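You operate a simulated robot arm through the tools that you are given. There is no shell and no other tool. Be economical: measure what you need, move in short steps, check, and stop when the job is done.

Carry out the task below with a simulated robot arm. There is one attempt and no reset: what you move stays moved.

TASK
Take the pink rice cake and leave it on top of the orange can.

Only the result counts: the job must be done as asked and must still hold three seconds after the hand-in. Knocking over, shifting, dropping, spilling or breaking anything else fails it.

THE ROBOT
A 6-joint arm with a two-finger parallel gripper, fixed in place. Base frame: the origin is at the foot of the arm, x ahead of it, y to its left, z up; the work surface is at about z = 0. Lengths are in mm, angles in rad, forces in N, time in s.
With the tool pointing down near the work surface it reaches from about 180 to 460 mm from the base axis. Its first joint turns from -1.222 to 1.222 rad. Payload 1.9 kg.
Tool frame: the origin (TCP) lies between the finger pads and is the grasp point; the fingertips stand 23 mm ahead of it; z points along the fingers, y is the line along which they close. Largest opening 94 mm; finger width 38, thickness 10; the body of the gripper, 54 by 96 mm, starts 39 mm behind the TCP.
Orientation is told as [roll, pitch, yaw] about the base's x, y, z axes, in that order, counted from this pose: with the fingers straight down and closing along the base's y, the tool's x points along the base's -x, its y along +y and its z along -z.

THE INTERFACE
- The arm moves only by the tool play_rows. Its argument "plan" is a list of rows, each a list of 7 numbers: the shift along the tool's x, y, z in mm, then the turn, a rotation vector about the tool's x, y, z in rad, then the opening in per cent of the stroke, from 0 (shut) to 100 (fully open). In form: [[x, y, z, wx, wy, wz, claw], ...]. A call has 1 to 10 rows; each row shifts and turns the commanded pose from where the row before left it, along the tool's axes as they then stand. Each row takes 0.2 s and may step no farther than 50 mm and 0.15 rad from the row before; otherwise, or with a gripper value out of range, the whole call is refused. A pose out of reach is approached as far as the arm can. The call stops where the force on the tool passes 40 N (or 10 N more than at its start, if that is more) or the arm is blocked; 0.2 s more then pass. Each finger travels about 108 mm/s and halts on what it meets, pressing with about 45 N; the grip force reading is that of the motor and also rises with nothing between the fingers. The clock runs only during rows and for 0.2 s after the last one: add rows that do not move to give the fingers time. It gives the time, the measured TCP pose, the force on the tool (base axes), the opening and the grip force at its end, in the units of the frame above (readings bear some noise).
- Cameras (640 x 400 px; columns grow to the right, rows downward): "scene" is fixed at [58.6, 317.5, 426.8]; the picture's right is [-0.63, -0.78, 0.00], its down [-0.49, 0.40, -0.77] and it looks along [0.60, -0.49, -0.63] (base axes); focal length 214 px, centre (320, 200). "wrist" rides on the gripper at [-39, 0, -44] in the tool frame; the picture's right is [0.00, -1.00, 0.00], its down [0.97, 0.00, -0.24] and it looks along [0.24, 0.00, 0.97] (tool axes); focal length 218 px, centre (320, 200). There is no depth. A picture from a camera that has moved, and an enlarged one, comes with that camera's place and axes in the base frame and with its lens. The place of the scene camera against the robot may be out by one fixed shift of up to 18 mm in any direction.
- get_image(camera): a new picture of that camera. The clock stands still meanwhile.
- zoom(camera, box): a new picture of the part [left, top, right, bottom] of that camera's present view, enlarged. The clock stands still meanwhile.
- finish_job(): hands the job in; it is judged then, once.

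Go step by step. Nothing tells you positions but the pictures and the camera data: compare them with the known pose of the tool, close in by small moves and look again before you grip or let go. The budget is 90 turns and 38 pictures, counting those below and the enlarged ones. Unless the task says otherwise, let go and move clear before handing in, and close with one line.

The tools are called after ">>>" by a JSON object that holds its "fn" and its "kwargs". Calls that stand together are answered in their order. play_rows: Moves the arm, as the interface text tells. Its arguments: {"type":"object","properties":{"plan":{"type":"array","items":{"type":"array","items":{"type":"number"}}}},"required":["plan"]} The other tools are called the same way: get_image (camera) takes a picture; zoom (camera, box) takes an enlarged picture of a part of a camera's view; finish_job () hands the job in.

At the start:

```text
clock: 0.0
position: [346.7, -42.2, 274.9]
ee_rot: [0.0, -0.002, -0.001]
contact_force: [0.3, 0.4, 0.6]
finger_gap: 94.0
finger_force: 0.1
```

scene: 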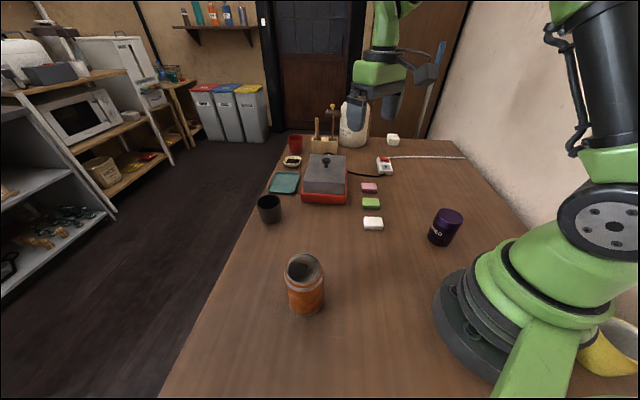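
wrist: 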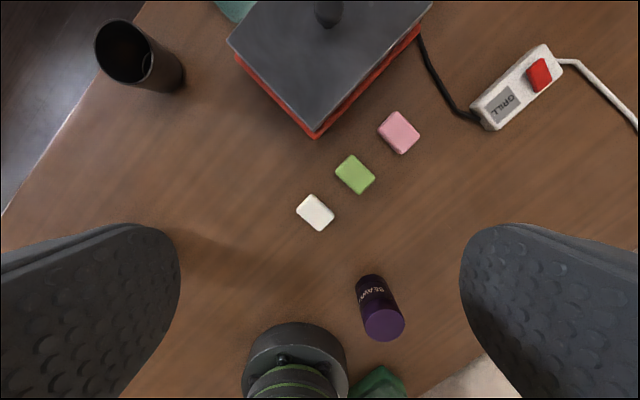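

The pink cake is near (404, -147) and the orange can near (240, 205). I'll zoom in on both for detail.

>>> {"fn": "zoom", "kwargs": {"camera": "scene", "box": [250, 230, 360, 330]}}

>>> {"fn": "zoom", "kwargs": {"camera": "wrist", "box": [340, 90, 460, 170]}}

```text
4.00 times, centred on (305, 280) of scene
camera zoom: at [58.6, 317.5, 426.8], right [-0.63, -0.78, 0.0], down [-0.49, 0.4, -0.77], along [0.6, -0.49, -0.63], focal length 858 px, centre (380, -120)
```

zoom: 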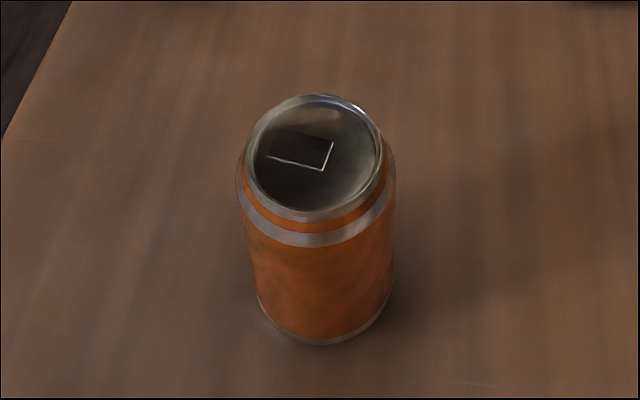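

```text
5.00 times, centred on (400, 130) of wrist
camera zoom: at [387.3, -42.2, 319.6], right [0.0, -1.0, 0.0], down [-0.97, 0.0, 0.24], along [-0.24, 0.0, -0.97], focal length 1091 px, centre (-80, 550)
```

zoom: 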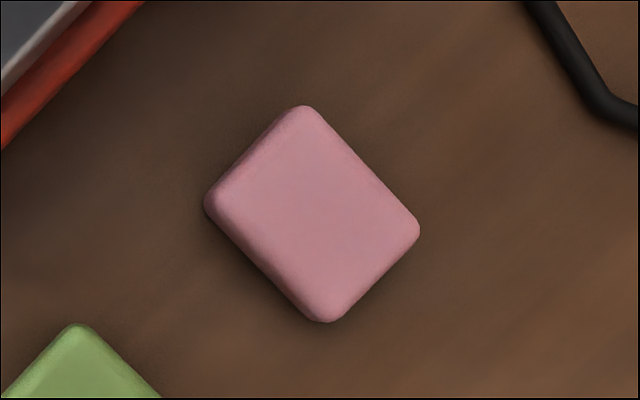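

The can has a closed lid with a raised rim, and the cake is about 45x37 mm with its short side along the row of cakes. I move above the pink cake and turn so the fingers close along that row.

>>> {"fn": "play_rows", "kwargs": {"plan": [[-19.5, -35, 20, 0, 0, 0, 100], [-19.5, -35, 20, 0, 0, 0, 100], [-19.5, -35, 20, 0, 0, 0, 100], [0, 0, 8, 0, 0, -0.127, 90], [0, 0, 8, 0, 0, -0.127, 80], [0, 0, 8, 0, 0, -0.127, 80], [0, 0, 8, 0, 0, -0.127, 80], [0, 0, 8, 0, 0, -0.127, 80], [0, 0, 8, 0, 0, -0.127, 80], [0, 0, 0, 0, 0, 0, 80]]}}

>>> {"fn": "get_image", "kwargs": {"camera": "wrist"}}

>>> {"fn": "get_image", "kwargs": {"camera": "scene"}}

```text
clock: 2.2
position: [406.7, -146.6, 167.6]
ee_rot: [-0.003, 0.001, 0.762]
contact_force: [0.4, -0.5, 0.1]
finger_gap: 75.1
finger_force: 0.0
```

```text
33 pictures are left
camera wrist: at [434.7, -120.0, 212.6], right [0.69, -0.72, 0.0], down [-0.7, -0.67, 0.24], along [-0.17, -0.17, -0.97], focal length 218 px, centre (320, 200)
```

wrist: 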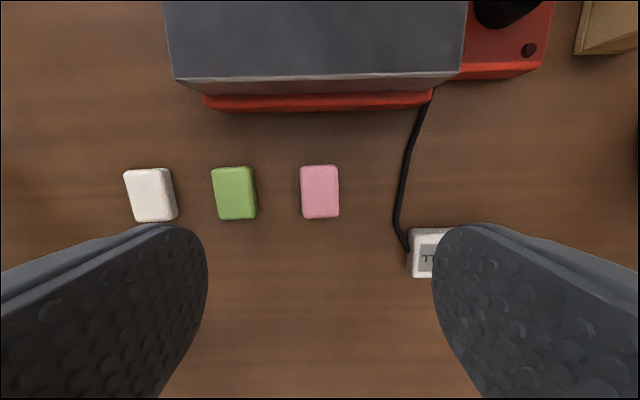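

```text
32 pictures are left
```

scene: 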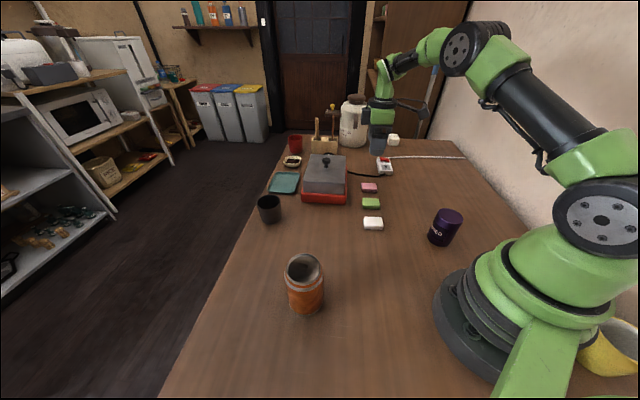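

The pink cake sits right under the TCP and lines up with the fingers; the strip, pan and green cake are all clear at 60% opening. I descend most of the way.

>>> {"fn": "play_rows", "kwargs": {"plan": [[0, 0, 30, 0, 0, 0, 62], [0, 0, 30, 0, 0, 0, 62], [0, 0, 30, 0, 0, 0, 62], [0, 0, 20, 0, 0, 0, 62], [0, 0, 0, 0, 0, 0, 62]]}}

>>> {"fn": "get_image", "kwargs": {"camera": "wrist"}}

>>> {"fn": "zoom", "kwargs": {"camera": "scene", "box": [320, 130, 420, 230]}}

```text
clock: 3.4
position: [403.9, -146.2, 58.3]
ee_rot: [-0.002, -0.001, 0.76]
contact_force: [-0.4, -0.3, -0.4]
finger_gap: 58.2
finger_force: 0.1
```

```text
31 pictures are left
camera wrist: at [433.6, -119.5, 102.4], right [0.69, -0.72, 0.0], down [-0.7, -0.67, 0.24], along [-0.17, -0.17, -0.97], focal length 218 px, centre (320, 200)
```

wrist: 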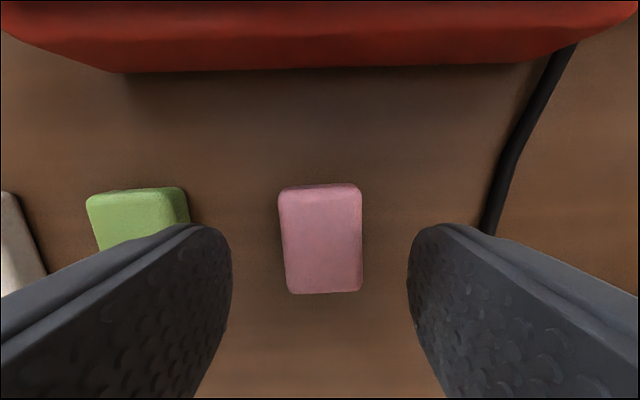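

```text
4.00 times, centred on (370, 180) of scene
camera zoom: at [58.6, 317.5, 426.8], right [-0.63, -0.78, 0.0], down [-0.49, 0.4, -0.77], along [0.6, -0.49, -0.63], focal length 858 px, centre (120, 280)
```

zoom: 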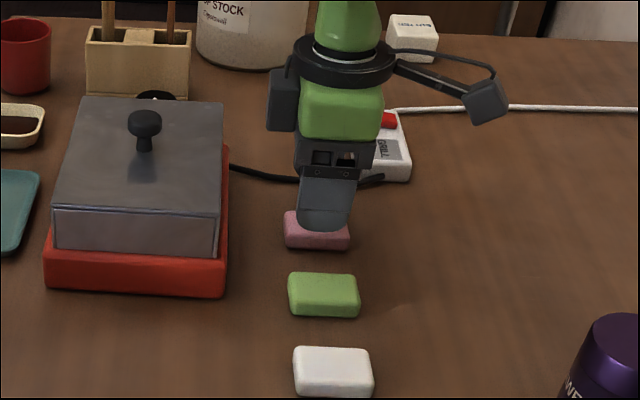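

Still centred, with about 15 mm to the green cake. I descend to grasp height and close.

>>> {"fn": "play_rows", "kwargs": {"plan": [[0, 0, 15, 0, 0, 0, 60], [0, 0, 13, 0, 0, 0, 60], [0, 0, 0, 0, 0, 0, 60], [0, 0, 0, 0, 0, 0, 40], [0, 0, 0, 0, 0, 0, 25], [0, 0, 0, 0, 0, 0, 20], [0, 0, 0, 0, 0, 0, 20]]}}

```text
clock: 5.0
position: [403.6, -147.6, 28.9]
ee_rot: [0.0, 0.0, 0.759]
contact_force: [-0.4, 0.5, 0.0]
finger_gap: 34.7
finger_force: 45.2
```

The cake is gripped at 34.7 mm. I lift straight up and check.

>>> {"fn": "play_rows", "kwargs": {"plan": [[0, 0, -15, 0, 0, 0, 20], [0, 0, -30, 0, 0, 0, 20], [0, 0, -40, 0, 0, 0, 20], [0, 0, -40, 0, 0, 0, 20], [0, 0, -40, 0, 0, 0, 20], [0, 0, -20, 0, 0, 0, 20], [0, 0, 0, 0, 0, 0, 20]]}}

>>> {"fn": "get_image", "kwargs": {"camera": "wrist"}}

```text
clock: 6.6
position: [403.1, -147.4, 214.3]
ee_rot: [-0.002, -0.001, 0.761]
contact_force: [0.0, -0.2, -0.8]
finger_gap: 34.6
finger_force: 45.1
```

```text
29 pictures are left
camera wrist: at [432.3, -120.1, 259.1], right [0.69, -0.72, 0.0], down [-0.7, -0.67, 0.24], along [-0.17, -0.17, -0.97], focal length 218 px, centre (320, 200)
```

wrist: 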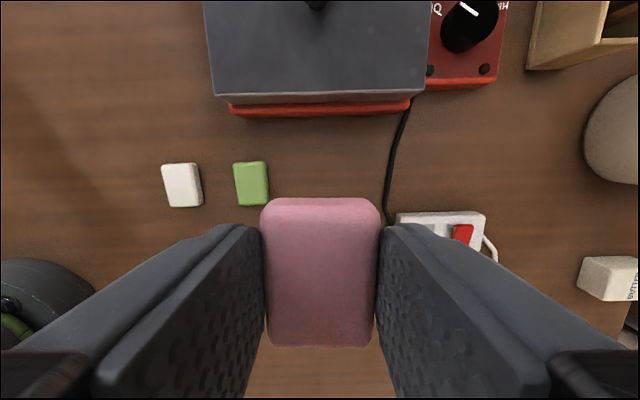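

The cake is held firmly. I carry it at height towards the can, stopping short of it on the base side so the wrist camera can see the can.

>>> {"fn": "play_rows", "kwargs": {"plan": [[-6.7, 41.4, -4, 0, 0, 0, 20], [-6.7, 41.4, -4, 0, 0, 0, 20], [-6.7, 41.4, -4, 0, 0, 0, 20], [-6.7, 41.4, -4, 0, 0, 0, 20], [-6.7, 41.4, -4, 0, 0, 0, 20], [-6.7, 41.4, -4, 0, 0, 0, 20], [-6.7, 41.4, -4, 0, 0, 0, 20], [-6.7, 41.4, -4, 0, 0, 0, 20], [-6.7, 41.4, -4, 0, 0, 0, 20], [0, 0, 0, 0, 0, 0, 20]]}}

>>> {"fn": "get_image", "kwargs": {"camera": "wrist"}}

>>> {"fn": "get_image", "kwargs": {"camera": "scene"}}

```text
clock: 8.8
position: [192.4, 165.4, 247.9]
ee_rot: [-0.001, 0.0, 0.76]
contact_force: [-0.1, -0.4, 0.8]
finger_gap: 34.8
finger_force: 44.9
```

```text
28 pictures are left
camera wrist: at [221.6, 192.0, 292.1], right [0.69, -0.72, 0.0], down [-0.7, -0.67, 0.24], along [-0.17, -0.17, -0.97], focal length 218 px, centre (320, 200)
```

wrist: 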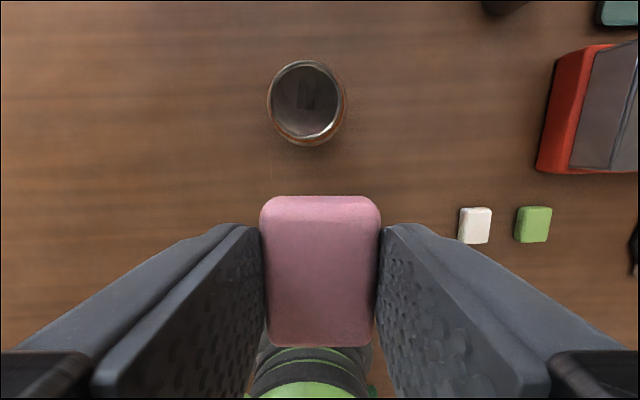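

```text
27 pictures are left
```

scene: 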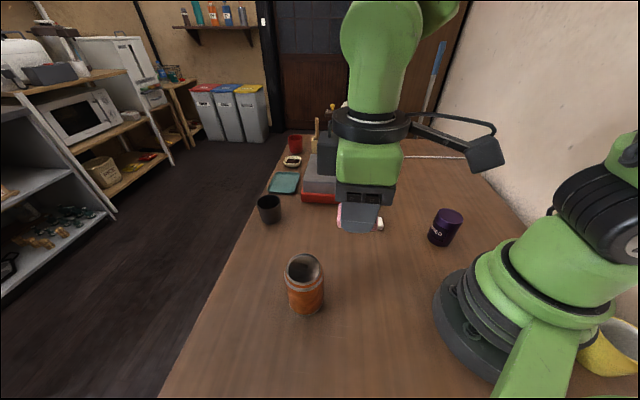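

The can rim appears about 75 mm ahead and 12 mm to tool +y of the TCP. I move partway and lower, to get a second view for the can's height.

>>> {"fn": "play_rows", "kwargs": {"plan": [[-8, 6, 20, 0, 0, 0, 20], [-8, 6, 20, 0, 0, 0, 20], [0, 0, 20, 0, 0, 0, 20], [0, 0, 0, 0, 0, 0, 20], [0, 0, 0, 0, 0, 0, 20]]}}

>>> {"fn": "zoom", "kwargs": {"camera": "wrist", "box": [160, 0, 480, 200]}}

>>> {"fn": "zoom", "kwargs": {"camera": "scene", "box": [240, 150, 440, 330]}}

```text
clock: 10.0
position: [195.7, 185.6, 190.9]
ee_rot: [-0.003, 0.001, 0.762]
contact_force: [-0.1, 0.5, 0.1]
finger_gap: 34.7
finger_force: 44.7
```

```text
2.00 times, centred on (320, 100) of wrist
camera zoom: at [224.6, 212.2, 234.1], right [0.69, -0.72, 0.0], down [-0.7, -0.67, 0.24], along [-0.17, -0.17, -0.97], focal length 436 px, centre (320, 400)
```

zoom: 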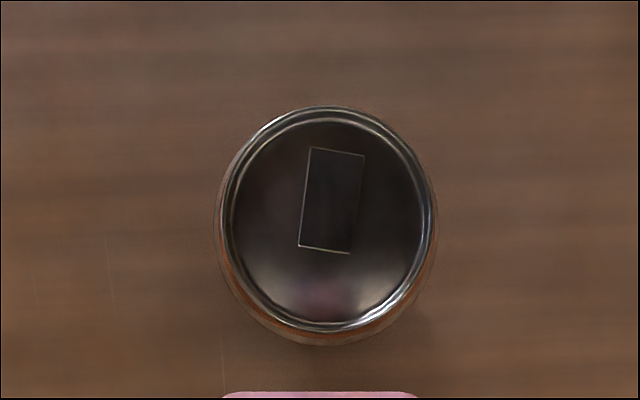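

```text
2.22 times, centred on (340, 240) of scene
camera zoom: at [58.6, 317.5, 426.8], right [-0.63, -0.78, 0.0], down [-0.49, 0.4, -0.77], along [0.6, -0.49, -0.63], focal length 477 px, centre (276, 111)
```

zoom: 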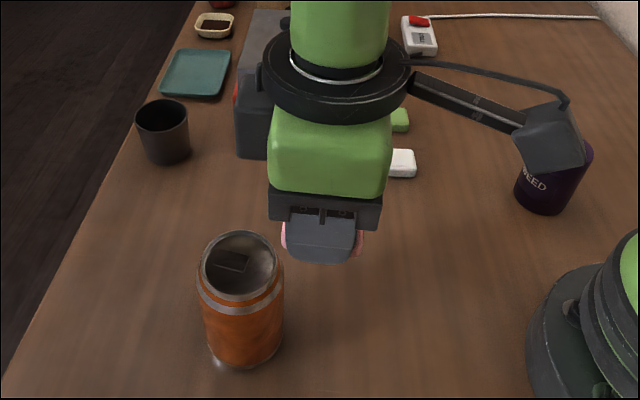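

The two views agree: rim centre near (239, 224), rim height about 110–120 mm. I move above it at the present height.

>>> {"fn": "play_rows", "kwargs": {"plan": [[-20, -0.7, 0, 0, 0, 0, 20], [-20, -0.7, 0, 0, 0, 0, 20], [-16, -0.7, 0, 0, 0, 0, 20], [0, 0, 0, 0, 0, 0, 20], [0, 0, 0, 0, 0, 0, 20]]}}

>>> {"fn": "get_image", "kwargs": {"camera": "wrist"}}

>>> {"fn": "zoom", "kwargs": {"camera": "scene", "box": [240, 190, 370, 320]}}

```text
clock: 11.2
position: [234.8, 222.1, 191.6]
ee_rot: [-0.002, 0.001, 0.761]
contact_force: [0.1, -0.3, -1.2]
finger_gap: 34.8
finger_force: 44.9
```

```text
24 pictures are left
camera wrist: at [264.8, 249.2, 234.9], right [0.69, -0.72, 0.0], down [-0.7, -0.67, 0.24], along [-0.17, -0.17, -0.97], focal length 218 px, centre (320, 200)
```

wrist: 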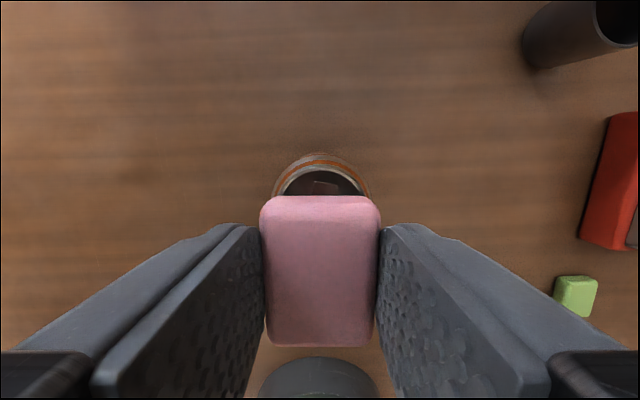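

```text
3.08 times, centred on (305, 255) of scene
camera zoom: at [58.6, 317.5, 426.8], right [-0.63, -0.78, 0.0], down [-0.49, 0.4, -0.77], along [0.6, -0.49, -0.63], focal length 660 px, centre (366, 31)
```

zoom: 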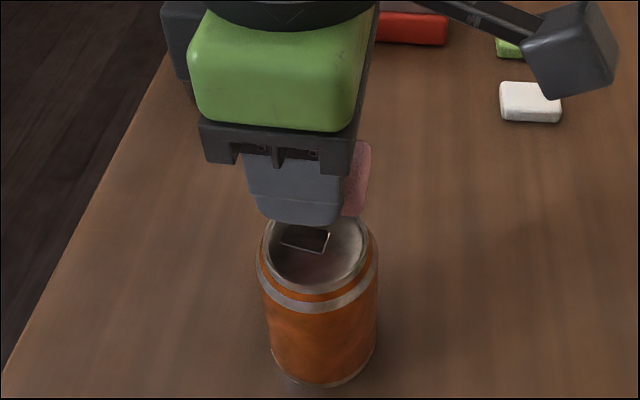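

Cake is nearly over the can. I zoom in to fine-tune the offset.

>>> {"fn": "zoom", "kwargs": {"camera": "wrist", "box": [240, 120, 400, 220]}}

```text
4.00 times, centred on (320, 170) of wrist
camera zoom: at [264.8, 249.2, 234.9], right [0.69, -0.72, 0.0], down [-0.7, -0.67, 0.24], along [-0.17, -0.17, -0.97], focal length 873 px, centre (320, 320)
```

zoom: 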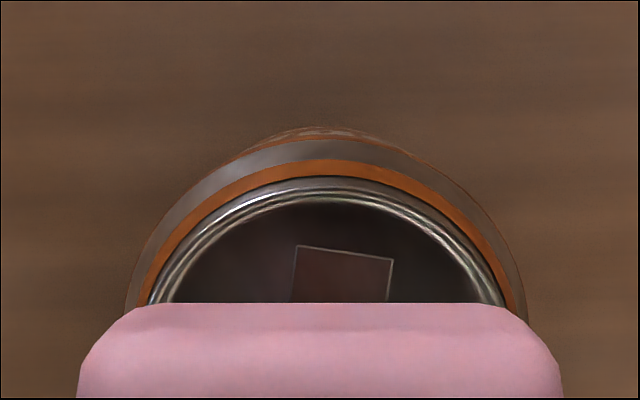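

Rim centre and cake centre coincide within about 1–2 mm. I shift 1 mm and lower to just above the expected contact height.

>>> {"fn": "play_rows", "kwargs": {"plan": [[0, -1, 10, 0, 0, 0, 20], [0, 0, 10, 0, 0, 0, 20], [0, 0, 10, 0, 0, 0, 20], [0, 0, 0, 0, 0, 0, 20], [0, 0, 0, 0, 0, 0, 20]]}}

>>> {"fn": "zoom", "kwargs": {"camera": "scene", "box": [250, 210, 360, 320]}}

>>> {"fn": "zoom", "kwargs": {"camera": "wrist", "box": [240, 120, 400, 220]}}

```text
clock: 12.4
position: [237.7, 222.2, 160.1]
ee_rot: [-0.002, 0.001, 0.762]
contact_force: [-0.1, -0.7, -0.2]
finger_gap: 34.7
finger_force: 44.9
```

```text
3.64 times, centred on (305, 265) of scene
camera zoom: at [58.6, 317.5, 426.8], right [-0.63, -0.78, 0.0], down [-0.49, 0.4, -0.77], along [0.6, -0.49, -0.63], focal length 780 px, centre (374, -36)
```

zoom: 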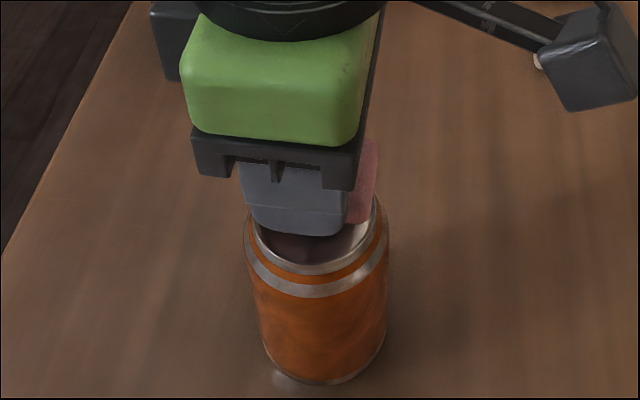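

```text
4.00 times, centred on (320, 170) of wrist
camera zoom: at [266.9, 248.5, 203.8], right [0.69, -0.72, 0.0], down [-0.7, -0.67, 0.24], along [-0.17, -0.17, -0.97], focal length 873 px, centre (320, 320)
```

zoom: 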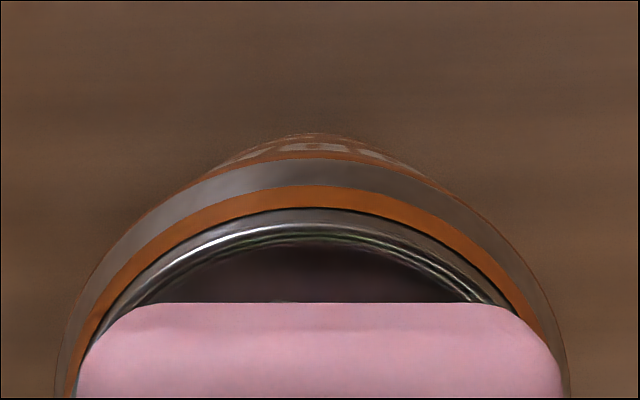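

Close and well-centred; a 1.5 mm nudge towards the base, then down in small steps watching force.

>>> {"fn": "play_rows", "kwargs": {"plan": [[1.5, 0, 2, 0, 0, 0, 20], [0, 0, 2, 0, 0, 0, 20], [0, 0, 2, 0, 0, 0, 20], [0, 0, 2, 0, 0, 0, 20], [0, 0, 0, 0, 0, 0, 20]]}}

```text
clock: 13.6
position: [235.6, 219.9, 154.0]
ee_rot: [-0.001, 0.001, 0.76]
contact_force: [0.3, -0.5, -1.0]
finger_gap: 34.9
finger_force: 45.1
```

No contact yet; continuing down.

>>> {"fn": "play_rows", "kwargs": {"plan": [[0, 0, 2, 0, 0, 0, 20], [0, 0, 2, 0, 0, 0, 20], [0, 0, 0, 0, 0, 0, 20]]}}

>>> {"fn": "zoom", "kwargs": {"camera": "scene", "box": [270, 220, 340, 290]}}

>>> {"fn": "zoom", "kwargs": {"camera": "wrist", "box": [240, 120, 400, 220]}}

```text
clock: 14.4
position: [236.9, 218.8, 148.3]
ee_rot: [-0.002, -0.001, 0.761]
contact_force: [1.2, 0.3, -0.5]
finger_gap: 34.5
finger_force: 45.2
```

```text
5.71 times, centred on (305, 255) of scene
camera zoom: at [58.6, 317.5, 426.8], right [-0.63, -0.78, 0.0], down [-0.49, 0.4, -0.77], along [0.6, -0.49, -0.63], focal length 1226 px, centre (406, -114)
```

zoom: 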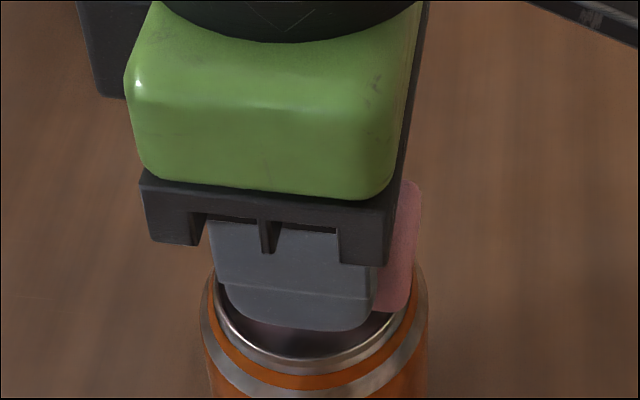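

```text
4.00 times, centred on (320, 170) of wrist
camera zoom: at [266.7, 245.2, 192.4], right [0.69, -0.72, 0.0], down [-0.7, -0.67, 0.24], along [-0.17, -0.17, -0.97], focal length 873 px, centre (320, 320)
```

zoom: 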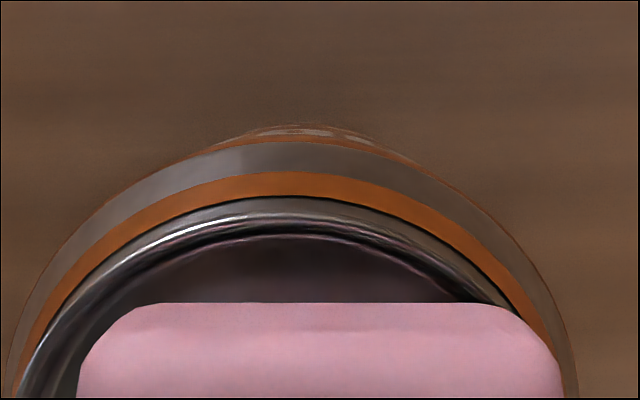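

The arm has drifted about 2 mm; I correct it and keep lowering in small steps.

>>> {"fn": "play_rows", "kwargs": {"plan": [[-0.5, 2, 0, 0, 0, 0, 20], [0, 0, 2, 0, 0, 0, 20], [0, 0, 1.5, 0, 0, 0, 20], [0, 0, 0, 0, 0, 0, 20]]}}

>>> {"fn": "zoom", "kwargs": {"camera": "wrist", "box": [240, 120, 400, 220]}}

```text
clock: 15.4
position: [236.1, 220.5, 144.8]
ee_rot: [-0.005, 0.0, 0.762]
contact_force: [-0.4, 0.2, 2.1]
finger_gap: 34.6
finger_force: 45.2
```

```text
4.00 times, centred on (320, 170) of wrist
camera zoom: at [265.5, 247.6, 188.6], right [0.69, -0.72, 0.0], down [-0.7, -0.67, 0.24], along [-0.17, -0.17, -0.97], focal length 873 px, centre (320, 320)
```

zoom: 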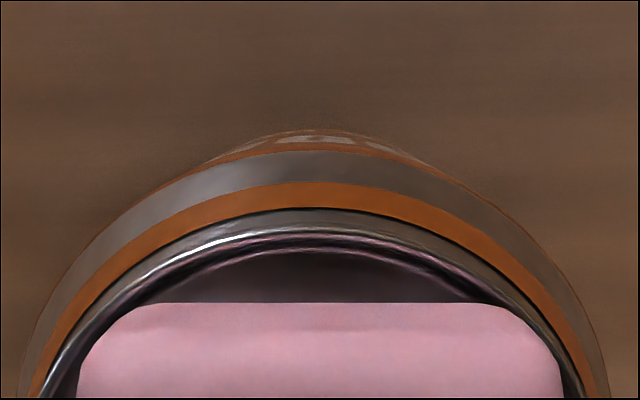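

Centred now, and perhaps the first touch (2 N). Lowering a little more.

>>> {"fn": "play_rows", "kwargs": {"plan": [[0, 0, 1.5, 0, 0, 0, 20], [0, 0, 0, 0, 0, 0, 20]]}}

```text
clock: 16.0
position: [235.2, 221.5, 142.7]
ee_rot: [-0.002, -0.004, 0.759]
contact_force: [0.0, -3.1, 31.3]
finger_gap: 34.8
finger_force: 44.5
```

Firm contact at 31 N: the cake rests on the rim. I ease back 1 mm to relieve it and check.

>>> {"fn": "play_rows", "kwargs": {"plan": [[0, 0, -1, 0, 0, 0, 20], [0, 0, 0, 0, 0, 0, 20]]}}

>>> {"fn": "zoom", "kwargs": {"camera": "scene", "box": [260, 220, 350, 320]}}

```text
clock: 16.6
position: [235.6, 221.6, 144.2]
ee_rot: [-0.001, 0.0, 0.762]
contact_force: [1.3, 0.9, 11.5]
finger_gap: 34.8
finger_force: 45.1
```

```text
4.00 times, centred on (305, 270) of scene
camera zoom: at [58.6, 317.5, 426.8], right [-0.63, -0.78, 0.0], down [-0.49, 0.4, -0.77], along [0.6, -0.49, -0.63], focal length 858 px, centre (380, -80)
```

zoom: 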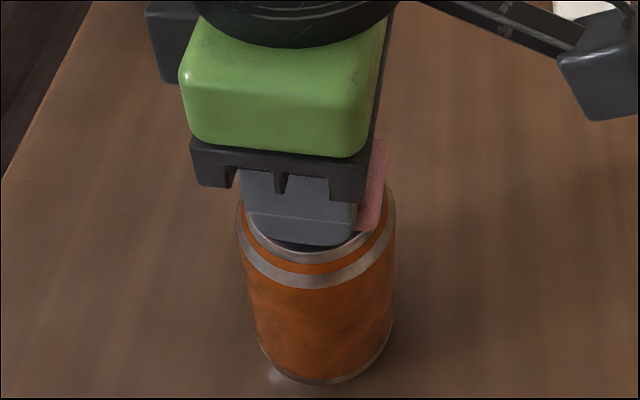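

Still lightly resting, and the can stands where it was. I open the fingers slowly.

>>> {"fn": "play_rows", "kwargs": {"plan": [[0, 0, -0.4, 0, 0, 0, 34], [0, 0, 0, 0, 0, 0, 38], [0, 0, 0, 0, 0, 0, 45], [0, 0, 0, 0, 0, 0, 55], [0, 0, 0, 0, 0, 0, 65], [0, 0, 0, 0, 0, 0, 65]]}}

>>> {"fn": "get_image", "kwargs": {"camera": "wrist"}}

```text
clock: 18.0
position: [236.7, 220.7, 144.5]
ee_rot: [-0.002, -0.001, 0.761]
contact_force: [-0.2, 0.0, 0.7]
finger_gap: 61.2
finger_force: 0.1
```

```text
15 pictures are left
camera wrist: at [265.3, 247.6, 189.0], right [0.69, -0.72, 0.0], down [-0.7, -0.67, 0.24], along [-0.17, -0.17, -0.97], focal length 218 px, centre (320, 200)
```

wrist: 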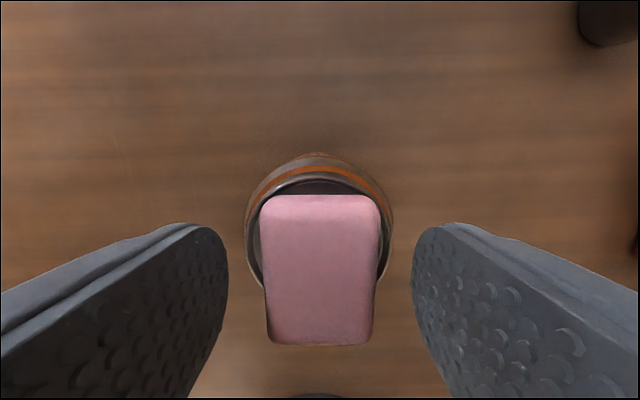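

The cake stays put on the can with the fingers clear. I rise straight up and move back to check.

>>> {"fn": "play_rows", "kwargs": {"plan": [[0, 0, -10, 0, 0, 0, 65], [0, 0, -25, 0, 0, 0, 65], [0, 0, -30, 0, 0, 0, 65], [0, 0, -35, 0, 0, 0, 65], [30, 0, 0, 0, 0, 0, 65], [30, 0, 0, 0, 0, 0, 65], [0, 0, 0, 0, 0, 0, 65], [0, 0, 0, 0, 0, 0, 65]]}}

>>> {"fn": "get_image", "kwargs": {"camera": "wrist"}}

>>> {"fn": "zoom", "kwargs": {"camera": "scene", "box": [240, 200, 380, 330]}}

```text
clock: 19.8
position: [192.0, 180.4, 246.6]
ee_rot: [-0.002, 0.001, 0.761]
contact_force: [0.8, -0.3, -0.6]
finger_gap: 61.3
finger_force: 0.0
```

```text
14 pictures are left
camera wrist: at [221.7, 205.7, 290.0], right [0.69, -0.72, 0.0], down [-0.7, -0.67, 0.24], along [-0.17, -0.17, -0.97], focal length 218 px, centre (320, 200)
```

wrist: 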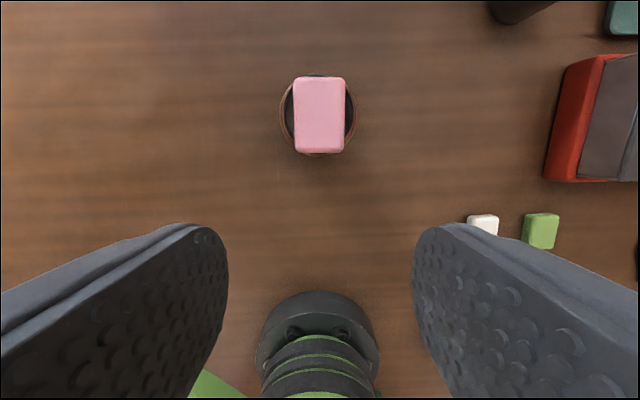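

```text
3.08 times, centred on (310, 265) of scene
camera zoom: at [58.6, 317.5, 426.8], right [-0.63, -0.78, 0.0], down [-0.49, 0.4, -0.77], along [0.6, -0.49, -0.63], focal length 660 px, centre (351, 0)
```

zoom: 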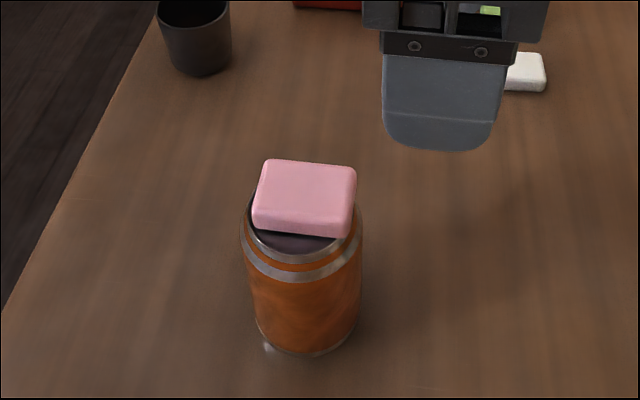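

The pink cake lies flat and centred on the can, the can still stands upright, and the gripper is clear, so I hand in.

>>> {"fn": "finish_job", "kwargs": {}}

```text
The job is handed in.
```

The pink rice cake is resting flat on top of the orange can, and nothing else appeared to have moved in the last pictures.
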